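You operate a simulated robot arm through the tools that you are given. There is no shell and no other tool. Be economical: measure what you need, move in short steps, check, and stop when the job is done.

Carry out the task below with a simulated robot arm. There is one attempt and no reset: what you move stays moved.

TASK
Put the grey tin that says "95" from the top of the blue bench on the top of the blue case and the grey tin marked "62" on the black log book.

It is judged by the outcome, as a careful person would: the job done as asked, and still so three seconds after it is handed in. It fails if anything else is knocked over, pushed out of place, dropped, spilled or broken.

THE ROBOT
A 7-joint arm with a two-finger parallel gripper, fixed in place. Base frame: the origin is at the foot of the arm, x ahead of it, y to its left, z up; the work surface is at about z = 0. Lengths are in cm, angles in degrees, forces in N, time in s.
With the tool pointing down near the work surface it reaches from about 24 to 62 cm from the base axis. Its first joint turns from -66.0 to 66.0 degrees. Payload 2.6 kg.
Tool frame: the origin (TCP) lies between the finger pads and is the grasp point; the fingertips stand 3 cm ahead of it; z points along the fingers, y is the line along which they close. The gripper opens to 9.4 cm. The fingers are 2.8 cm wide and 1 cm thick; the gripper's body (5 by 9.6 cm) begins 5.5 cm behind the TCP.
Orientation is that of the tool frame in the base frame, as a unit quaternion [w, x, y, z]. With the fingers straight down and closing along the base's y, the tool's x points along the base's -x, its y along +y and its z along -z.

THE INTERFACE
- The arm moves only by the tool apply_moves. Its argument "series" is a list of rows, each a list of 3 entries, a list of its own where there are three numbers: the shift along the tool's x, y, z in cm, then the turn about the tool's z in degrees, then the gripper command, from -1 (shut) to 1 (fully open), values between in proportion. In form: [[[tx, ty, tz], twist, gripper], ...]. A call has 1 to 10 rows; each row is the pose to reach, as a shift and turn from the pose commanded when the call began, along the tool's axes at that moment. A row lasts 0.2 s, in which the tool goes at most 5 cm and 8.6 degrees; a call with a longer step from one row to the next is refused whole, and so is a gripper value outside its range. A pose out of reach is approached as far as the arm can. The call stops where the force on the tool passes 40 N (or 10 N more than at its start, if that is more) or the arm is blocked; 0.2 s more then pass. The fingers move at their own pace (about 7.2 cm/s each) and stop on an object; they squeeze with about 35 N. The grip force told is the motor's: it shows also when the fingers shut on nothing. Time passes only in rows, and 0.2 s behind the last, so rows that repeat a pose let the fingers close. It gives the time, the measured TCP pose, the force on the tool (base axes), the opening and the grip force at its end, in the units of the frame above (readings bear some noise), and new pictures: "show" is both (left out), scene, wrist or none.
- Cameras (640 x 400 px; columns grow to the right, rows downward): "scene" is fixed at [1.81, 42.35, 56.73]; the picture's right is [-0.93, -0.37, 0.00], its down [-0.20, 0.49, -0.85] and it looks along [0.32, -0.79, -0.53] (base axes); focal length 273 px, centre (320, 200). "wrist" rides on the gripper at [-3.7, 0, -5.8] in the tool frame; the picture's right is [0.00, -1.00, 0.00], its down [0.97, 0.00, -0.24] and it looks along [0.24, 0.00, 0.97] (tool axes); focal length 218 px, centre (320, 200).
- pixel_to_xyz(camera, pixels): for up to 12 pixels [column, row] of the newest picture of that camera ("zoom" is the newest enlarged one), the place [x, y, z] in the base frame of the surface seen there, good to about 0.3 cm, but the place of the scene camera against the robot may be out by one fixed shift of up to 1.2 cm in any direction. No time passes.
- close_up(camera, box): a new picture of the part [left, top, right, bottom] of that camera's present view, enlarged. No time passes.
- sign_off(): hands the job in; it is judged then, once.

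Work in short steps. Measure before you move; look again where a grasp or a placing could have gone wrong, and mend it. You have 60 turns and 120 pictures in all, the two below and enlarged ones among them. Open the gripper and draw the arm clear of the work before you hand the job in, unless the task says otherwise; then end with one line.

The tools are called as a command line: name --argument value ..., lists and objects as JSON in quotes. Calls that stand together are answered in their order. apply_moves: Moves the arm, as the interface text tells. Its arguments: {"type":"object","properties":{"series":{"type":"array","items":{"type":"array"}},"show":{"type":"string","enum":["both","scene","wrist","none"]}},"required":["series"]} The other tools are called the same way: pixel_to_xyz (camera, pixels) gives the place of the surface under pixels of a picture; close_up (camera, box) takes an enlarged picture of a part of a camera's view; sign_off () hands the job in.

At the start:

```text
time: 0.0
position: [37.36, -28.17, 29.09]
ee_rot: [-0.001, 0.0, 1.0, 0.0]
ft_force: [-0.5, 0.6, 0.6]
finger_gap: 9.39
grasp_force: 0.0
```

scene: 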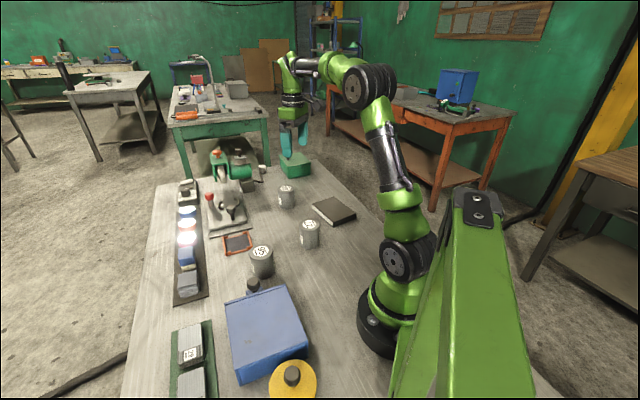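
wrist: 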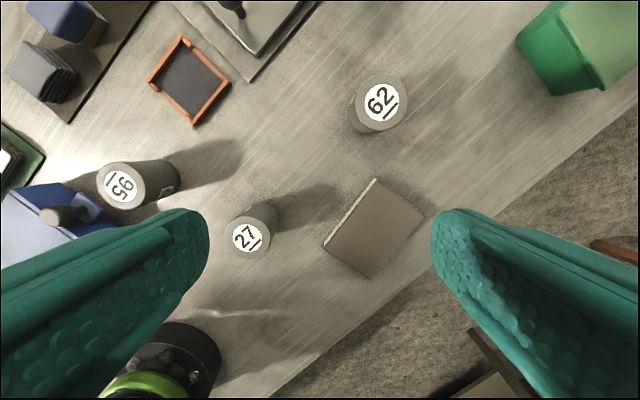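

The wrist picture shows tins near (120,185), (247,238), (380,103). I'll enlarge to read the marks and underlines.

close_up --camera "wrist" --box '[0, 130, 300, 320]'

close_up --camera "wrist" --box '[310, 50, 470, 150]'

close_up --camera "scene" --box '[140, 130, 400, 400]'

pixel_to_xyz --camera "wrist" --pixels '[[122, 185], [247, 238], [382, 103], [372, 183], [420, 217], [372, 275], [325, 245], [300, 180], [20, 225]]'

pixel_to_xyz --camera "scene" --pixels '[[260, 250], [309, 225], [286, 189], [228, 306], [288, 290], [305, 342], [242, 370], [265, 325], [253, 285], [335, 212], [292, 375]]'

```text
2.11 times, centred on (150, 225) of wrist
```

zoom: 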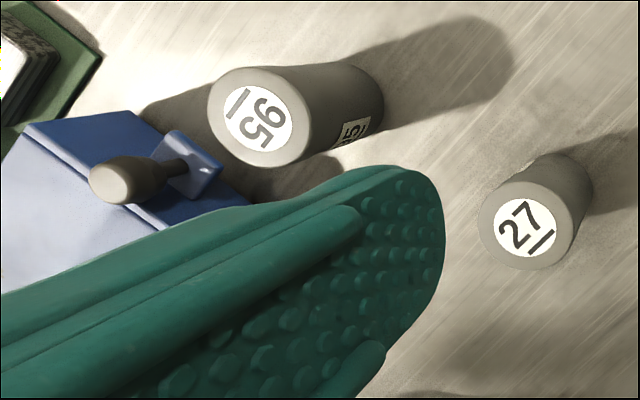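

```text
4.00 times, centred on (390, 100) of wrist
```

zoom: 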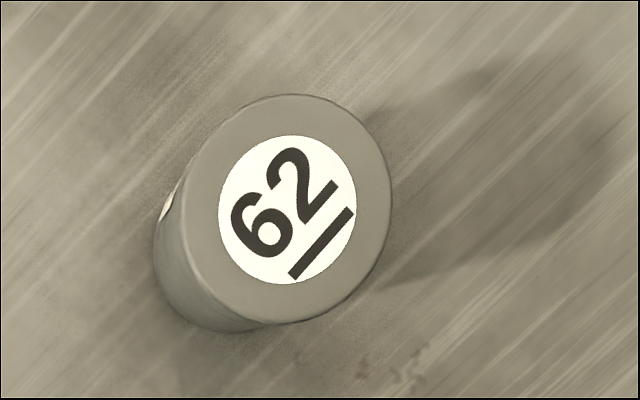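

```text
1.48 times, centred on (270, 265) of scene
```

zoom: 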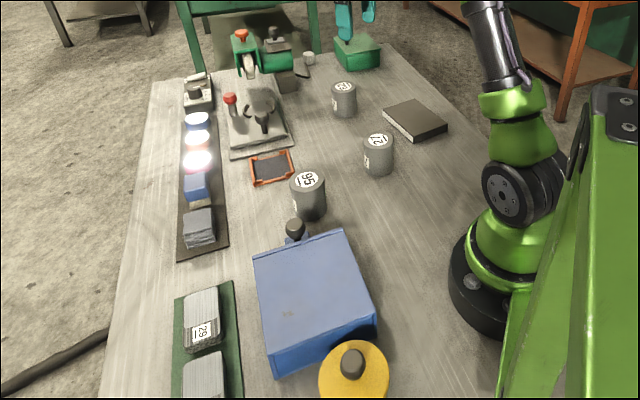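

```text
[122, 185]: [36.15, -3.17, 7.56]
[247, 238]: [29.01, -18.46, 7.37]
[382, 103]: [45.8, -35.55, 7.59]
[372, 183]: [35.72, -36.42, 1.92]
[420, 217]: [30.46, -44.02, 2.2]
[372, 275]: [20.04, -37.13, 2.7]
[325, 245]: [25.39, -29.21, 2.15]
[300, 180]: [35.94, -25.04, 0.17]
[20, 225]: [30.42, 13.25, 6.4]
```

```text
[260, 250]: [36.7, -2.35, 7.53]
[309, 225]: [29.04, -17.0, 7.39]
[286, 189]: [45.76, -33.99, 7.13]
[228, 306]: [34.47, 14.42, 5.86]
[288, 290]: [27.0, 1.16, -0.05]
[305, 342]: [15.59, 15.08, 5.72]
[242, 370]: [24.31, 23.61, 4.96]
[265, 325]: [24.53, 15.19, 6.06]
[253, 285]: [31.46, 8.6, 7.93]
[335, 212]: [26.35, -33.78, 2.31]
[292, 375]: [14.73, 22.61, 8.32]
```

I'll check the label readings and the case top more closely.

close_up --camera "scene" --box '[225, 175, 335, 285]'

close_up --camera "scene" --box '[160, 265, 330, 400]'

close_up --camera "scene" --box '[140, 60, 320, 180]'

```text
3.64 times, centred on (280, 230) of scene
```

zoom: 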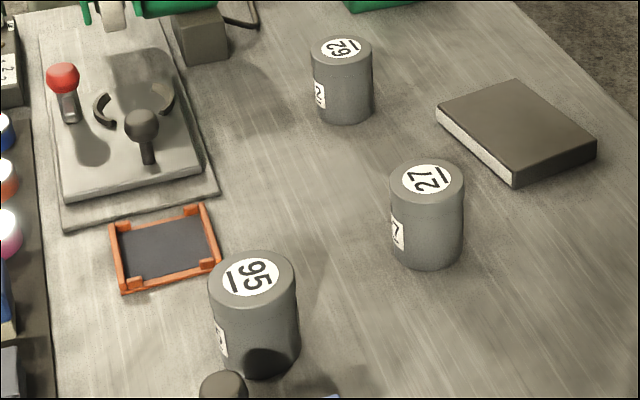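

```text
2.96 times, centred on (245, 332) of scene
```

zoom: 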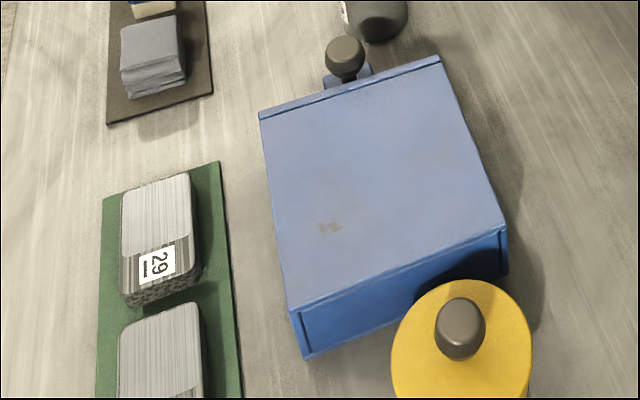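

```text
3.33 times, centred on (230, 120) of scene
```

zoom: 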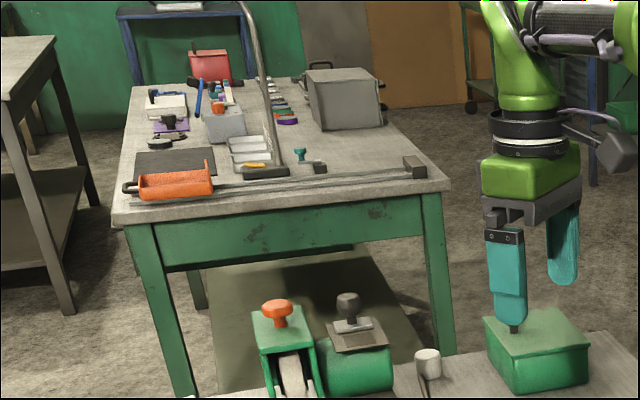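

close_up --camera "scene" --box '[240, 235, 285, 280]'

close_up --camera "wrist" --box '[90, 150, 190, 215]'

```text
8.89 times, centred on (262, 258) of scene
```

zoom: 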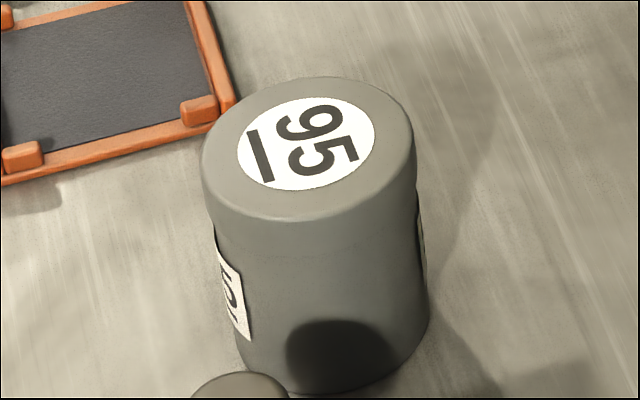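

```text
6.15 times, centred on (140, 182) of wrist
```

zoom: 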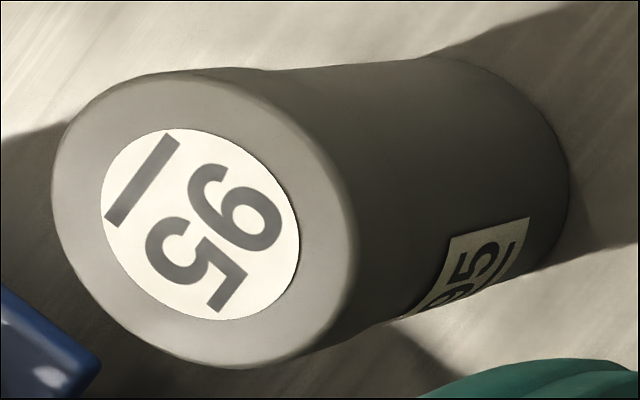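

"95" (underline at foot) and "62" are confirmed. I move over the 62 tin, lowering somewhat, and look again.

apply_moves --series '[[[-3, -2.5, 2], 0, 1], [[-6, -5, 5], 0, 1], [[-8.4, -7.4, 8], 0, 1], [[-8.4, -7.4, 10], 0, 1]]'

```text
time: 1.0
position: [45.87, -35.53, 19.19]
ee_rot: [0.001, 0.0, 1.0, 0.0]
ft_force: [-0.3, 0.1, 0.3]
finger_gap: 9.4
grasp_force: 0.1
```

scene: 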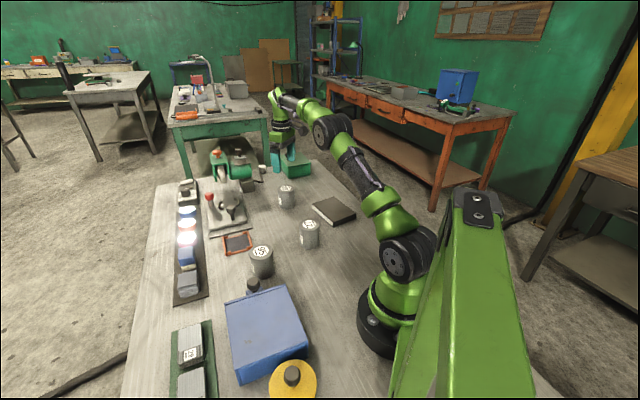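
wrist: 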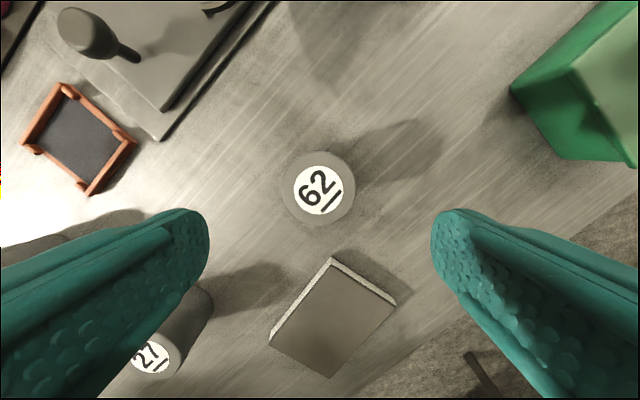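

Tin centre at about (318,189), green box corner (512,92). Measuring rim points, box and book corners.

pixel_to_xyz --camera "wrist" --pixels '[[318, 189], [286, 188], [351, 188], [318, 156], [318, 222], [514, 92], [566, 157], [333, 262], [394, 301], [328, 375], [271, 342], [333, 320]]'

```text
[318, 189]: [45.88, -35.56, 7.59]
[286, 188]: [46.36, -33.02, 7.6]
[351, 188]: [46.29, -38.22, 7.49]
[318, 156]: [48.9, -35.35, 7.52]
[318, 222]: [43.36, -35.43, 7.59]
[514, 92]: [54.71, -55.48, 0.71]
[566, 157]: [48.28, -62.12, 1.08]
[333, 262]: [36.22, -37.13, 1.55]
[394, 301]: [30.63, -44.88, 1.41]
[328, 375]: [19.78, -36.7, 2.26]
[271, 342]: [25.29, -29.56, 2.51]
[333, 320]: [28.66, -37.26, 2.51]
```

Tin centre ≈(46.1,-35.5), diameter ~5.4, well between the fingers. Descend to z≈4.3 and close.

apply_moves --series '[[[-0.2, 0, 4.5], 0, 1], [[-0.2, 0, 9], 0, 1], [[-0.2, 0, 12], 0, 1], [[-0.2, 0, 14.8], 0, 1], [[-0.2, 0, 14.8], 0, 1], [[-0.2, 0, 14.8], 0, -1], [[-0.2, 0, 14.8], 0, -1], [[-0.2, 0, 14.8], 0, -1], [[-0.2, 0, 14.8], 0, -1]]'

```text
time: 3.0
position: [45.86, -35.62, 4.03]
ee_rot: [-0.001, 0.0, 1.0, 0.001]
ft_force: [-0.2, 0.0, 0.0]
finger_gap: 5.99
grasp_force: 35.2
```

scene: 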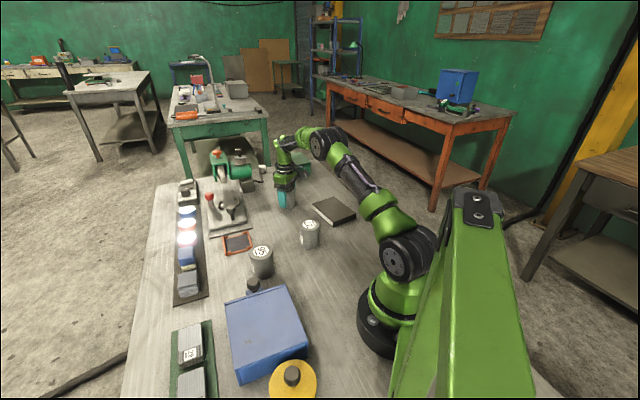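
wrist: 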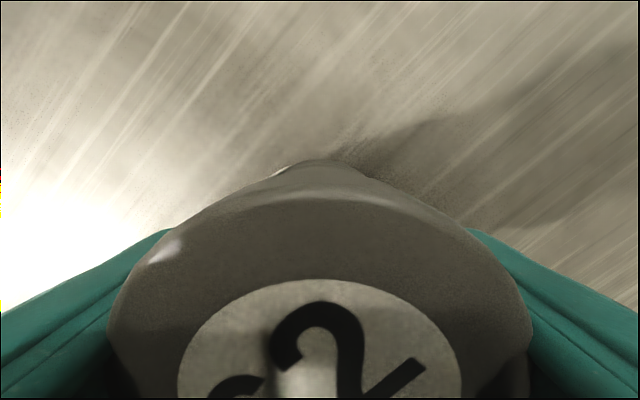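

Gripped at 5.99 cm, 35 N. Lift and carry over the book centre (28,-37).

apply_moves --series '[[[0, 0, -2], 0, -1], [[0, 0, -5], 0, -1], [[0, 0, -8], 0, -1], [[4, -0.4, -8], 0, -1], [[8, -0.7, -8], 0, -1], [[12, -1, -8], 0, -1], [[15.5, -1.3, -8], 0, -1], [[17.9, -1.4, -8], 0, -1], [[17.9, -1.4, -8], 0, -1]]'

```text
time: 5.0
position: [28.23, -36.91, 12.21]
ee_rot: [0.0, 0.0, 1.0, 0.0]
ft_force: [-0.2, 0.9, -3.3]
finger_gap: 6.01
grasp_force: 34.6
```

scene: 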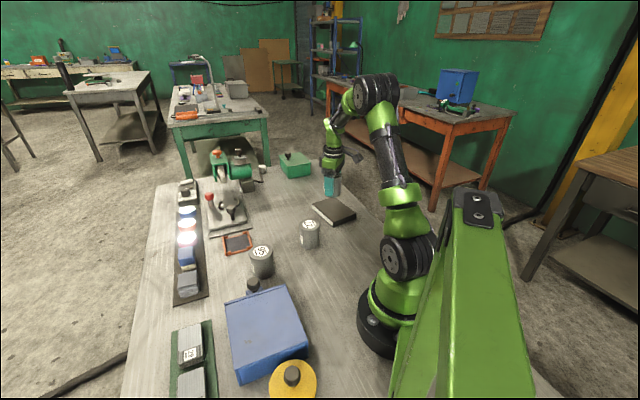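
wrist: 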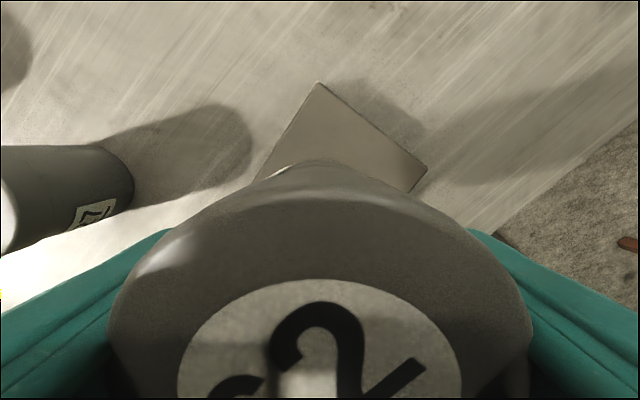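

Held over the book. Measure the book top here, then lower to just above.

pixel_to_xyz --camera "wrist" --pixels '[[318, 120], [350, 140], [318, 86], [425, 170], [258, 178], [200, 60]]'

apply_moves --series '[[[0, 0, 2], 0, -1], [[0, 0, 4], 0, -1], [[0, 0, 5], 0, -1], [[0, 0, 5.3], 0, -1], [[0, 0, 5.3], 0, -1]]' --show "scene"

```text
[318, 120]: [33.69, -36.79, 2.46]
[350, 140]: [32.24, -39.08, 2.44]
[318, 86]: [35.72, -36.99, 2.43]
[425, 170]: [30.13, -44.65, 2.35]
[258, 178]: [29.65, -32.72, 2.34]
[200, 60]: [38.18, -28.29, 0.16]
```

```text
time: 6.2
position: [28.23, -36.95, 7.15]
ee_rot: [0.0, -0.001, 1.0, 0.0]
ft_force: [-0.4, -0.2, -2.8]
finger_gap: 5.99
grasp_force: 34.9
```

scene: 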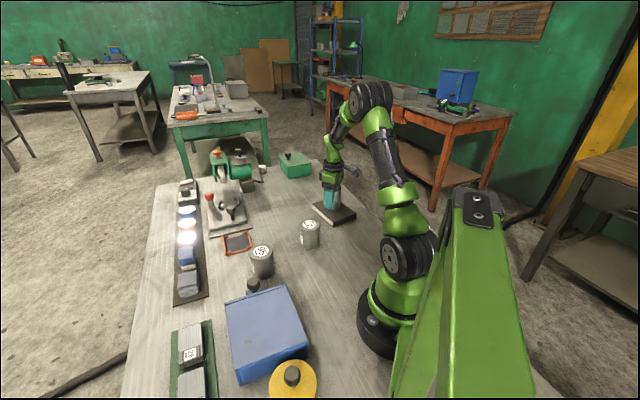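

apply_moves --series '[[[0, 0, 0.3], 0, -1], [[0, 0, 0.5], 0, -1], [[0, 0, 0.6], 0, -1], [[0, 0, 0.6], 0, -1]]' --show "none"

```text
time: 7.2
position: [28.17, -36.91, 6.44]
ee_rot: [-0.001, 0.0, 1.0, -0.001]
ft_force: [-0.1, -0.7, -2.5]
finger_gap: 6.01
grasp_force: 35.5
```

apply_moves --series '[[[0, 0, 0.1], 0, -1], [[0, 0, 0.2], 0, -1], [[0, 0, 0.2], 0, -1]]' --show "none"

```text
time: 8.0
position: [28.17, -37.04, 6.4]
ee_rot: [0.001, 0.001, 1.0, -0.002]
ft_force: [-7.0, 6.4, 28.6]
finger_gap: 5.99
grasp_force: 35.1
```

Contact on the book (28 N up). Relieve slightly, open, and look before rising.

apply_moves --series '[[[0, 0, -0.15], 0, -1], [[0, 0, -0.15], 0, 0], [[0, 0, -0.15], 0, 1], [[0, 0, -0.15], 0, 1], [[0, 0, -2], 0, 1], [[0, 0, -5], 0, 1], [[0, 0, -9], 0, 1], [[0, 0, -13], 0, 1]]'

```text
time: 9.8
position: [27.89, -37.04, 19.03]
ee_rot: [0.0, 0.0, 1.0, 0.0]
ft_force: [-0.2, 0.8, 0.3]
finger_gap: 9.41
grasp_force: 0.2
```

scene: 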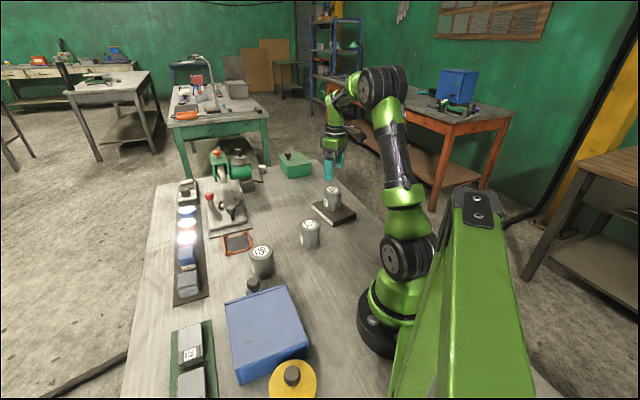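
wrist: 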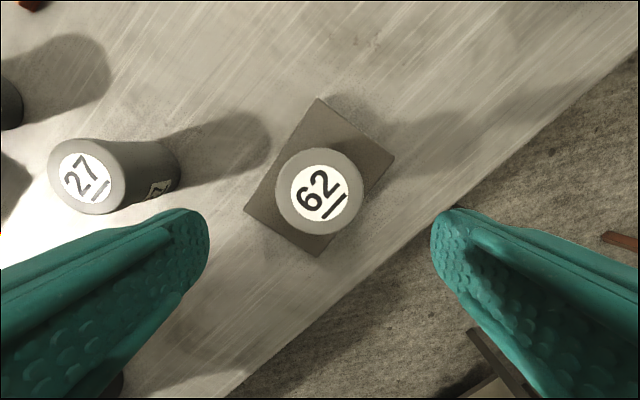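

62 stands on the book. Now travel above the 95 tin at z≈24.

apply_moves --series '[[[0, 3, -3], 0, 1], [[-1, 7, -5], 0, 1], [[-2, 11.5, -5], 0, 1], [[-3, 16, -5], 0, 1], [[-4, 20.5, -5], 0, 1], [[-5, 25, -5], 0, 1], [[-6.5, 29.5, -5], 0, 1], [[-8.3, 33.5, -5], 0, 1], [[-8.3, 33.5, -5], 0, 1]]'

```text
time: 11.8
position: [36.57, -3.37, 24.15]
ee_rot: [0.0, 0.0, 1.0, 0.0]
ft_force: [0.1, 0.1, -0.8]
finger_gap: 9.42
grasp_force: 0.1
```

scene: 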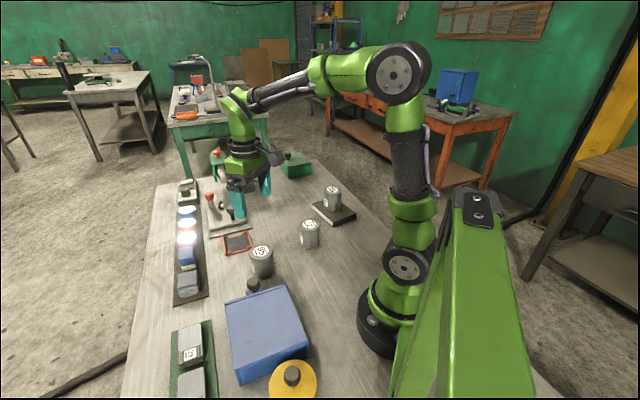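
wrist: 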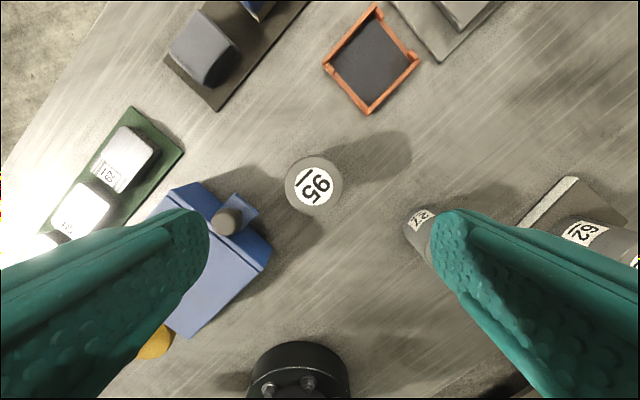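

pixel_to_xyz --camera "wrist" --pixels '[[315, 185], [286, 184], [344, 184], [315, 156], [315, 213], [228, 222], [240, 193], [258, 210], [200, 185], [271, 250], [418, 220], [367, 112]]'

close_up --camera "wrist" --box '[150, 130, 370, 270]'

```text
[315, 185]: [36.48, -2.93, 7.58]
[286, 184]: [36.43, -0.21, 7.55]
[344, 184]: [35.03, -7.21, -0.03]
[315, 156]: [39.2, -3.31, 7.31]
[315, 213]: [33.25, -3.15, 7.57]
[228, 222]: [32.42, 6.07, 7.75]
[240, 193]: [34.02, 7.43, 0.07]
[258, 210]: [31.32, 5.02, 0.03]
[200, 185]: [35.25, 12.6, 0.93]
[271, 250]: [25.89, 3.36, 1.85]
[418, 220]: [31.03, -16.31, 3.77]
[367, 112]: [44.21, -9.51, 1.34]
```

```text
2.86 times, centred on (260, 200) of wrist
```

zoom: 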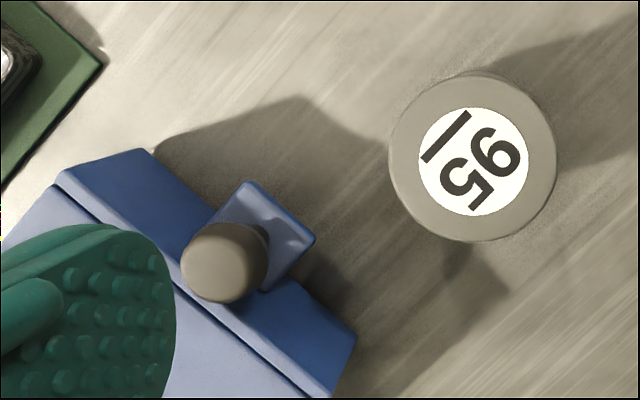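

Tin centre ≈(36.35,-3.1); knob/tab stay ≥2 cm away from the finger. Descend and grip.

apply_moves --series '[[[0.2, 0.25, 4.5], 0, 1], [[0.2, 0.25, 9], 0, 1], [[0.2, 0.25, 13], 0, 1], [[0.2, 0.25, 17], 0, 1], [[0.2, 0.25, 19.8], 0, 1], [[0.2, 0.25, 19.8], 0, 1], [[0.2, 0.25, 19.8], 0, -1], [[0.2, 0.25, 19.8], 0, -1], [[0.2, 0.25, 19.8], 0, -1], [[0.2, 0.25, 19.8], 0, -1]]'

```text
time: 14.0
position: [35.99, -3.05, 4.63]
ee_rot: [0.001, 0.0, 1.0, 0.0]
ft_force: [0.9, 0.2, 0.9]
finger_gap: 5.99
grasp_force: 35.0
```

scene: 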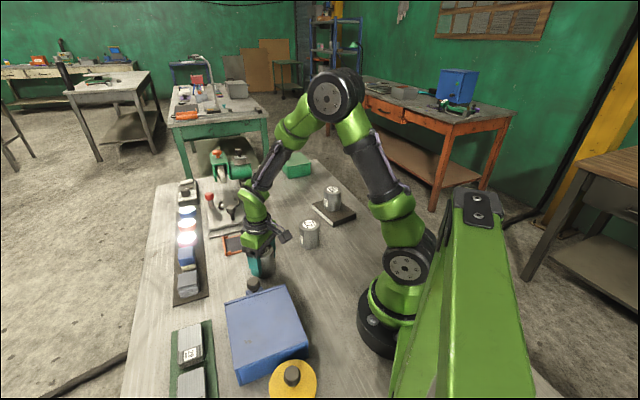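
wrist: 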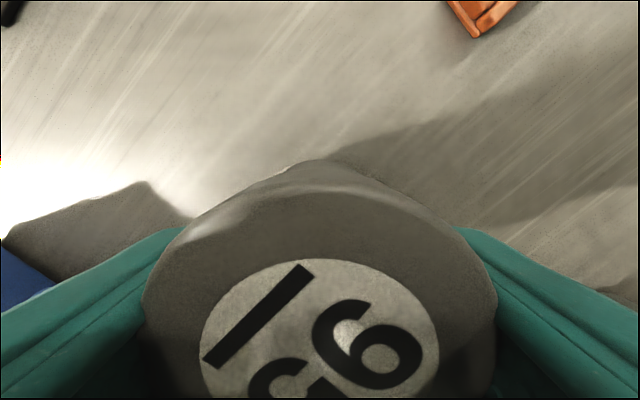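

Gripped. Lift straight up to z≈19, then move partway toward the case and look.

apply_moves --series '[[[0, 0, -2], 0, -1], [[0, 0, -6], 0, -1], [[0, 0, -10], 0, -1], [[0, 0, -14], 0, -1], [[2, 4, -14], 0, -1], [[4, 8, -14], 0, -1], [[7, 12, -14], 0, -1], [[10, 15, -14], 0, -1], [[11, 16.3, -14], 0, -1], [[11, 16.3, -14], 0, -1]]'

```text
time: 16.2
position: [25.09, 13.16, 18.47]
ee_rot: [0.0, 0.0, 1.0, 0.0]
ft_force: [0.4, -0.8, -3.0]
finger_gap: 5.95
grasp_force: 35.2
```

scene: 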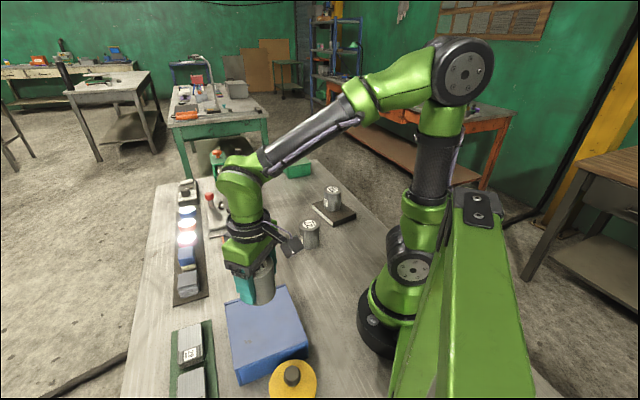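
wrist: 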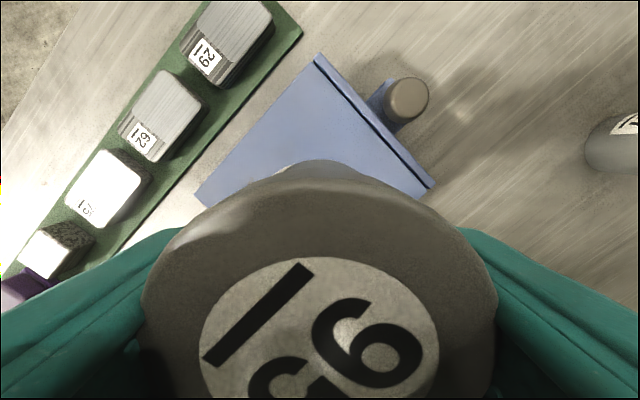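

pixel_to_xyz --camera "wrist" --pixels '[[317, 62], [428, 187], [203, 195], [300, 130], [340, 140], [250, 170], [408, 98]]'

pixel_to_xyz --camera "scene" --pixels '[[228, 306], [304, 340], [242, 368], [265, 330], [250, 340], [285, 340]]'

```text
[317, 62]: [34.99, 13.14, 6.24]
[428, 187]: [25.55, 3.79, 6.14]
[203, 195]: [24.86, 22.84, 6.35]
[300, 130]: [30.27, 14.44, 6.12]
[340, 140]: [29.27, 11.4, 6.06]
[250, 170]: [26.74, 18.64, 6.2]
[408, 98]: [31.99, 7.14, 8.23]
```

```text
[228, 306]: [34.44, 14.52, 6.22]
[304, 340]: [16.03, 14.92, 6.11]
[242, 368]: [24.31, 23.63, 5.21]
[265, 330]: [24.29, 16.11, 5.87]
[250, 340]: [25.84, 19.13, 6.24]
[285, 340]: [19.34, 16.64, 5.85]
```

Case top z≈6.15, centre ≈(25.2,13.3) – the tin is over it. Lower to just above contact (~10.7).

apply_moves --series '[[[0, 0, 3], 0, -1], [[0, 0, 5.5], 0, -1], [[0, 0, 6.8], 0, -1], [[0, 0, 7.2], 0, -1], [[0, 0, 7.4], 0, -1], [[0, 0, 7.4], 0, -1]]' --show "scene"

```text
time: 17.6
position: [25.21, 12.84, 10.93]
ee_rot: [0.0, 0.001, 1.0, 0.0]
ft_force: [-0.3, 0.4, -3.3]
finger_gap: 6.0
grasp_force: 34.8
```

scene: 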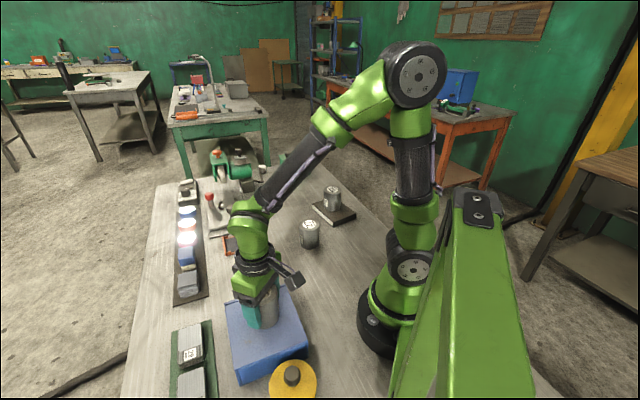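

apply_moves --series '[[[0, 0, 0.1], 0, -1], [[0, 0, 0.2], 0, -1], [[0, 0, 0.2], 0, -1]]' --show "none"

```text
time: 18.4
position: [25.14, 12.97, 10.87]
ee_rot: [0.0, 0.0, 1.0, 0.001]
ft_force: [-1.4, 0.0, -2.4]
finger_gap: 5.99
grasp_force: 35.7
```

apply_moves --series '[[[0, 0, 0.1], 0, -1], [[0, 0, 0.2], 0, -1], [[0, 0, 0.2], 0, -1]]' --show "none"

```text
time: 19.2
position: [25.28, 12.96, 10.67]
ee_rot: [0.003, 0.0, 1.0, 0.001]
ft_force: [-4.3, -6.7, 37.1]
finger_gap: 6.0
grasp_force: 35.2
```

Contact (37 N). Relieve, open, and rise.

apply_moves --series '[[[0, 0, -0.18], 0, -1], [[0, 0, -0.18], 0, 0], [[0, 0, -0.18], 0, 1], [[0, 0, -0.18], 0, 1], [[0, 0, -2], 0, 1], [[0, 0, -5], 0, 1], [[0, 0, -9], 0, 1], [[0, 0, -13], 0, 1], [[0, 0, -15], 0, 1]]'

```text
time: 21.2
position: [25.31, 13.15, 25.71]
ee_rot: [-0.001, 0.0, 1.0, 0.0]
ft_force: [0.3, 0.0, -0.9]
finger_gap: 9.41
grasp_force: 0.1
```

scene: 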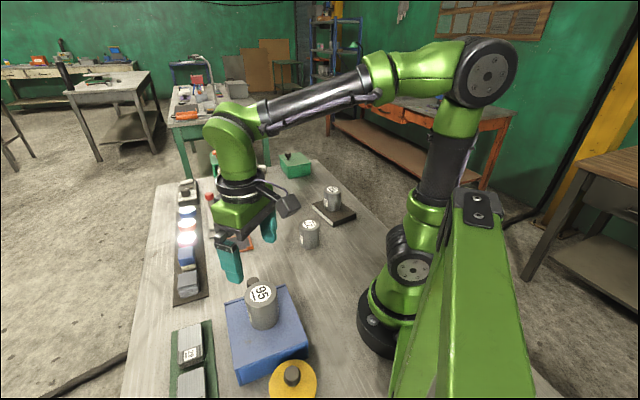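
wrist: 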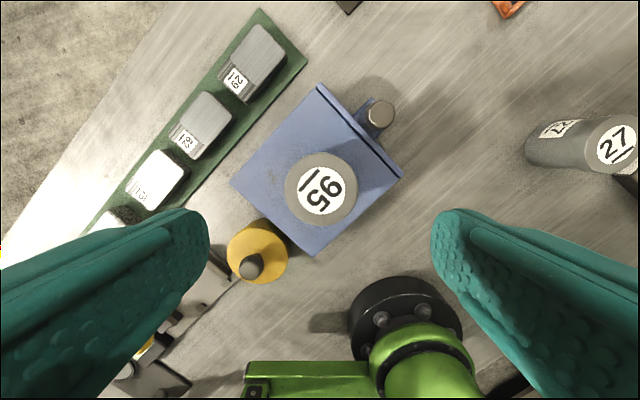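

Both tins stand upright, 95 centred on the case and 62 on the book. The gripper is open and clear, so I hand in.

sign_off

```text
The job is handed in.
```

The grey tin "95" is on top of the blue case and the grey tin "62" is on the black log book. Both were upright when I handed the job in, and I saw nothing else disturbed.
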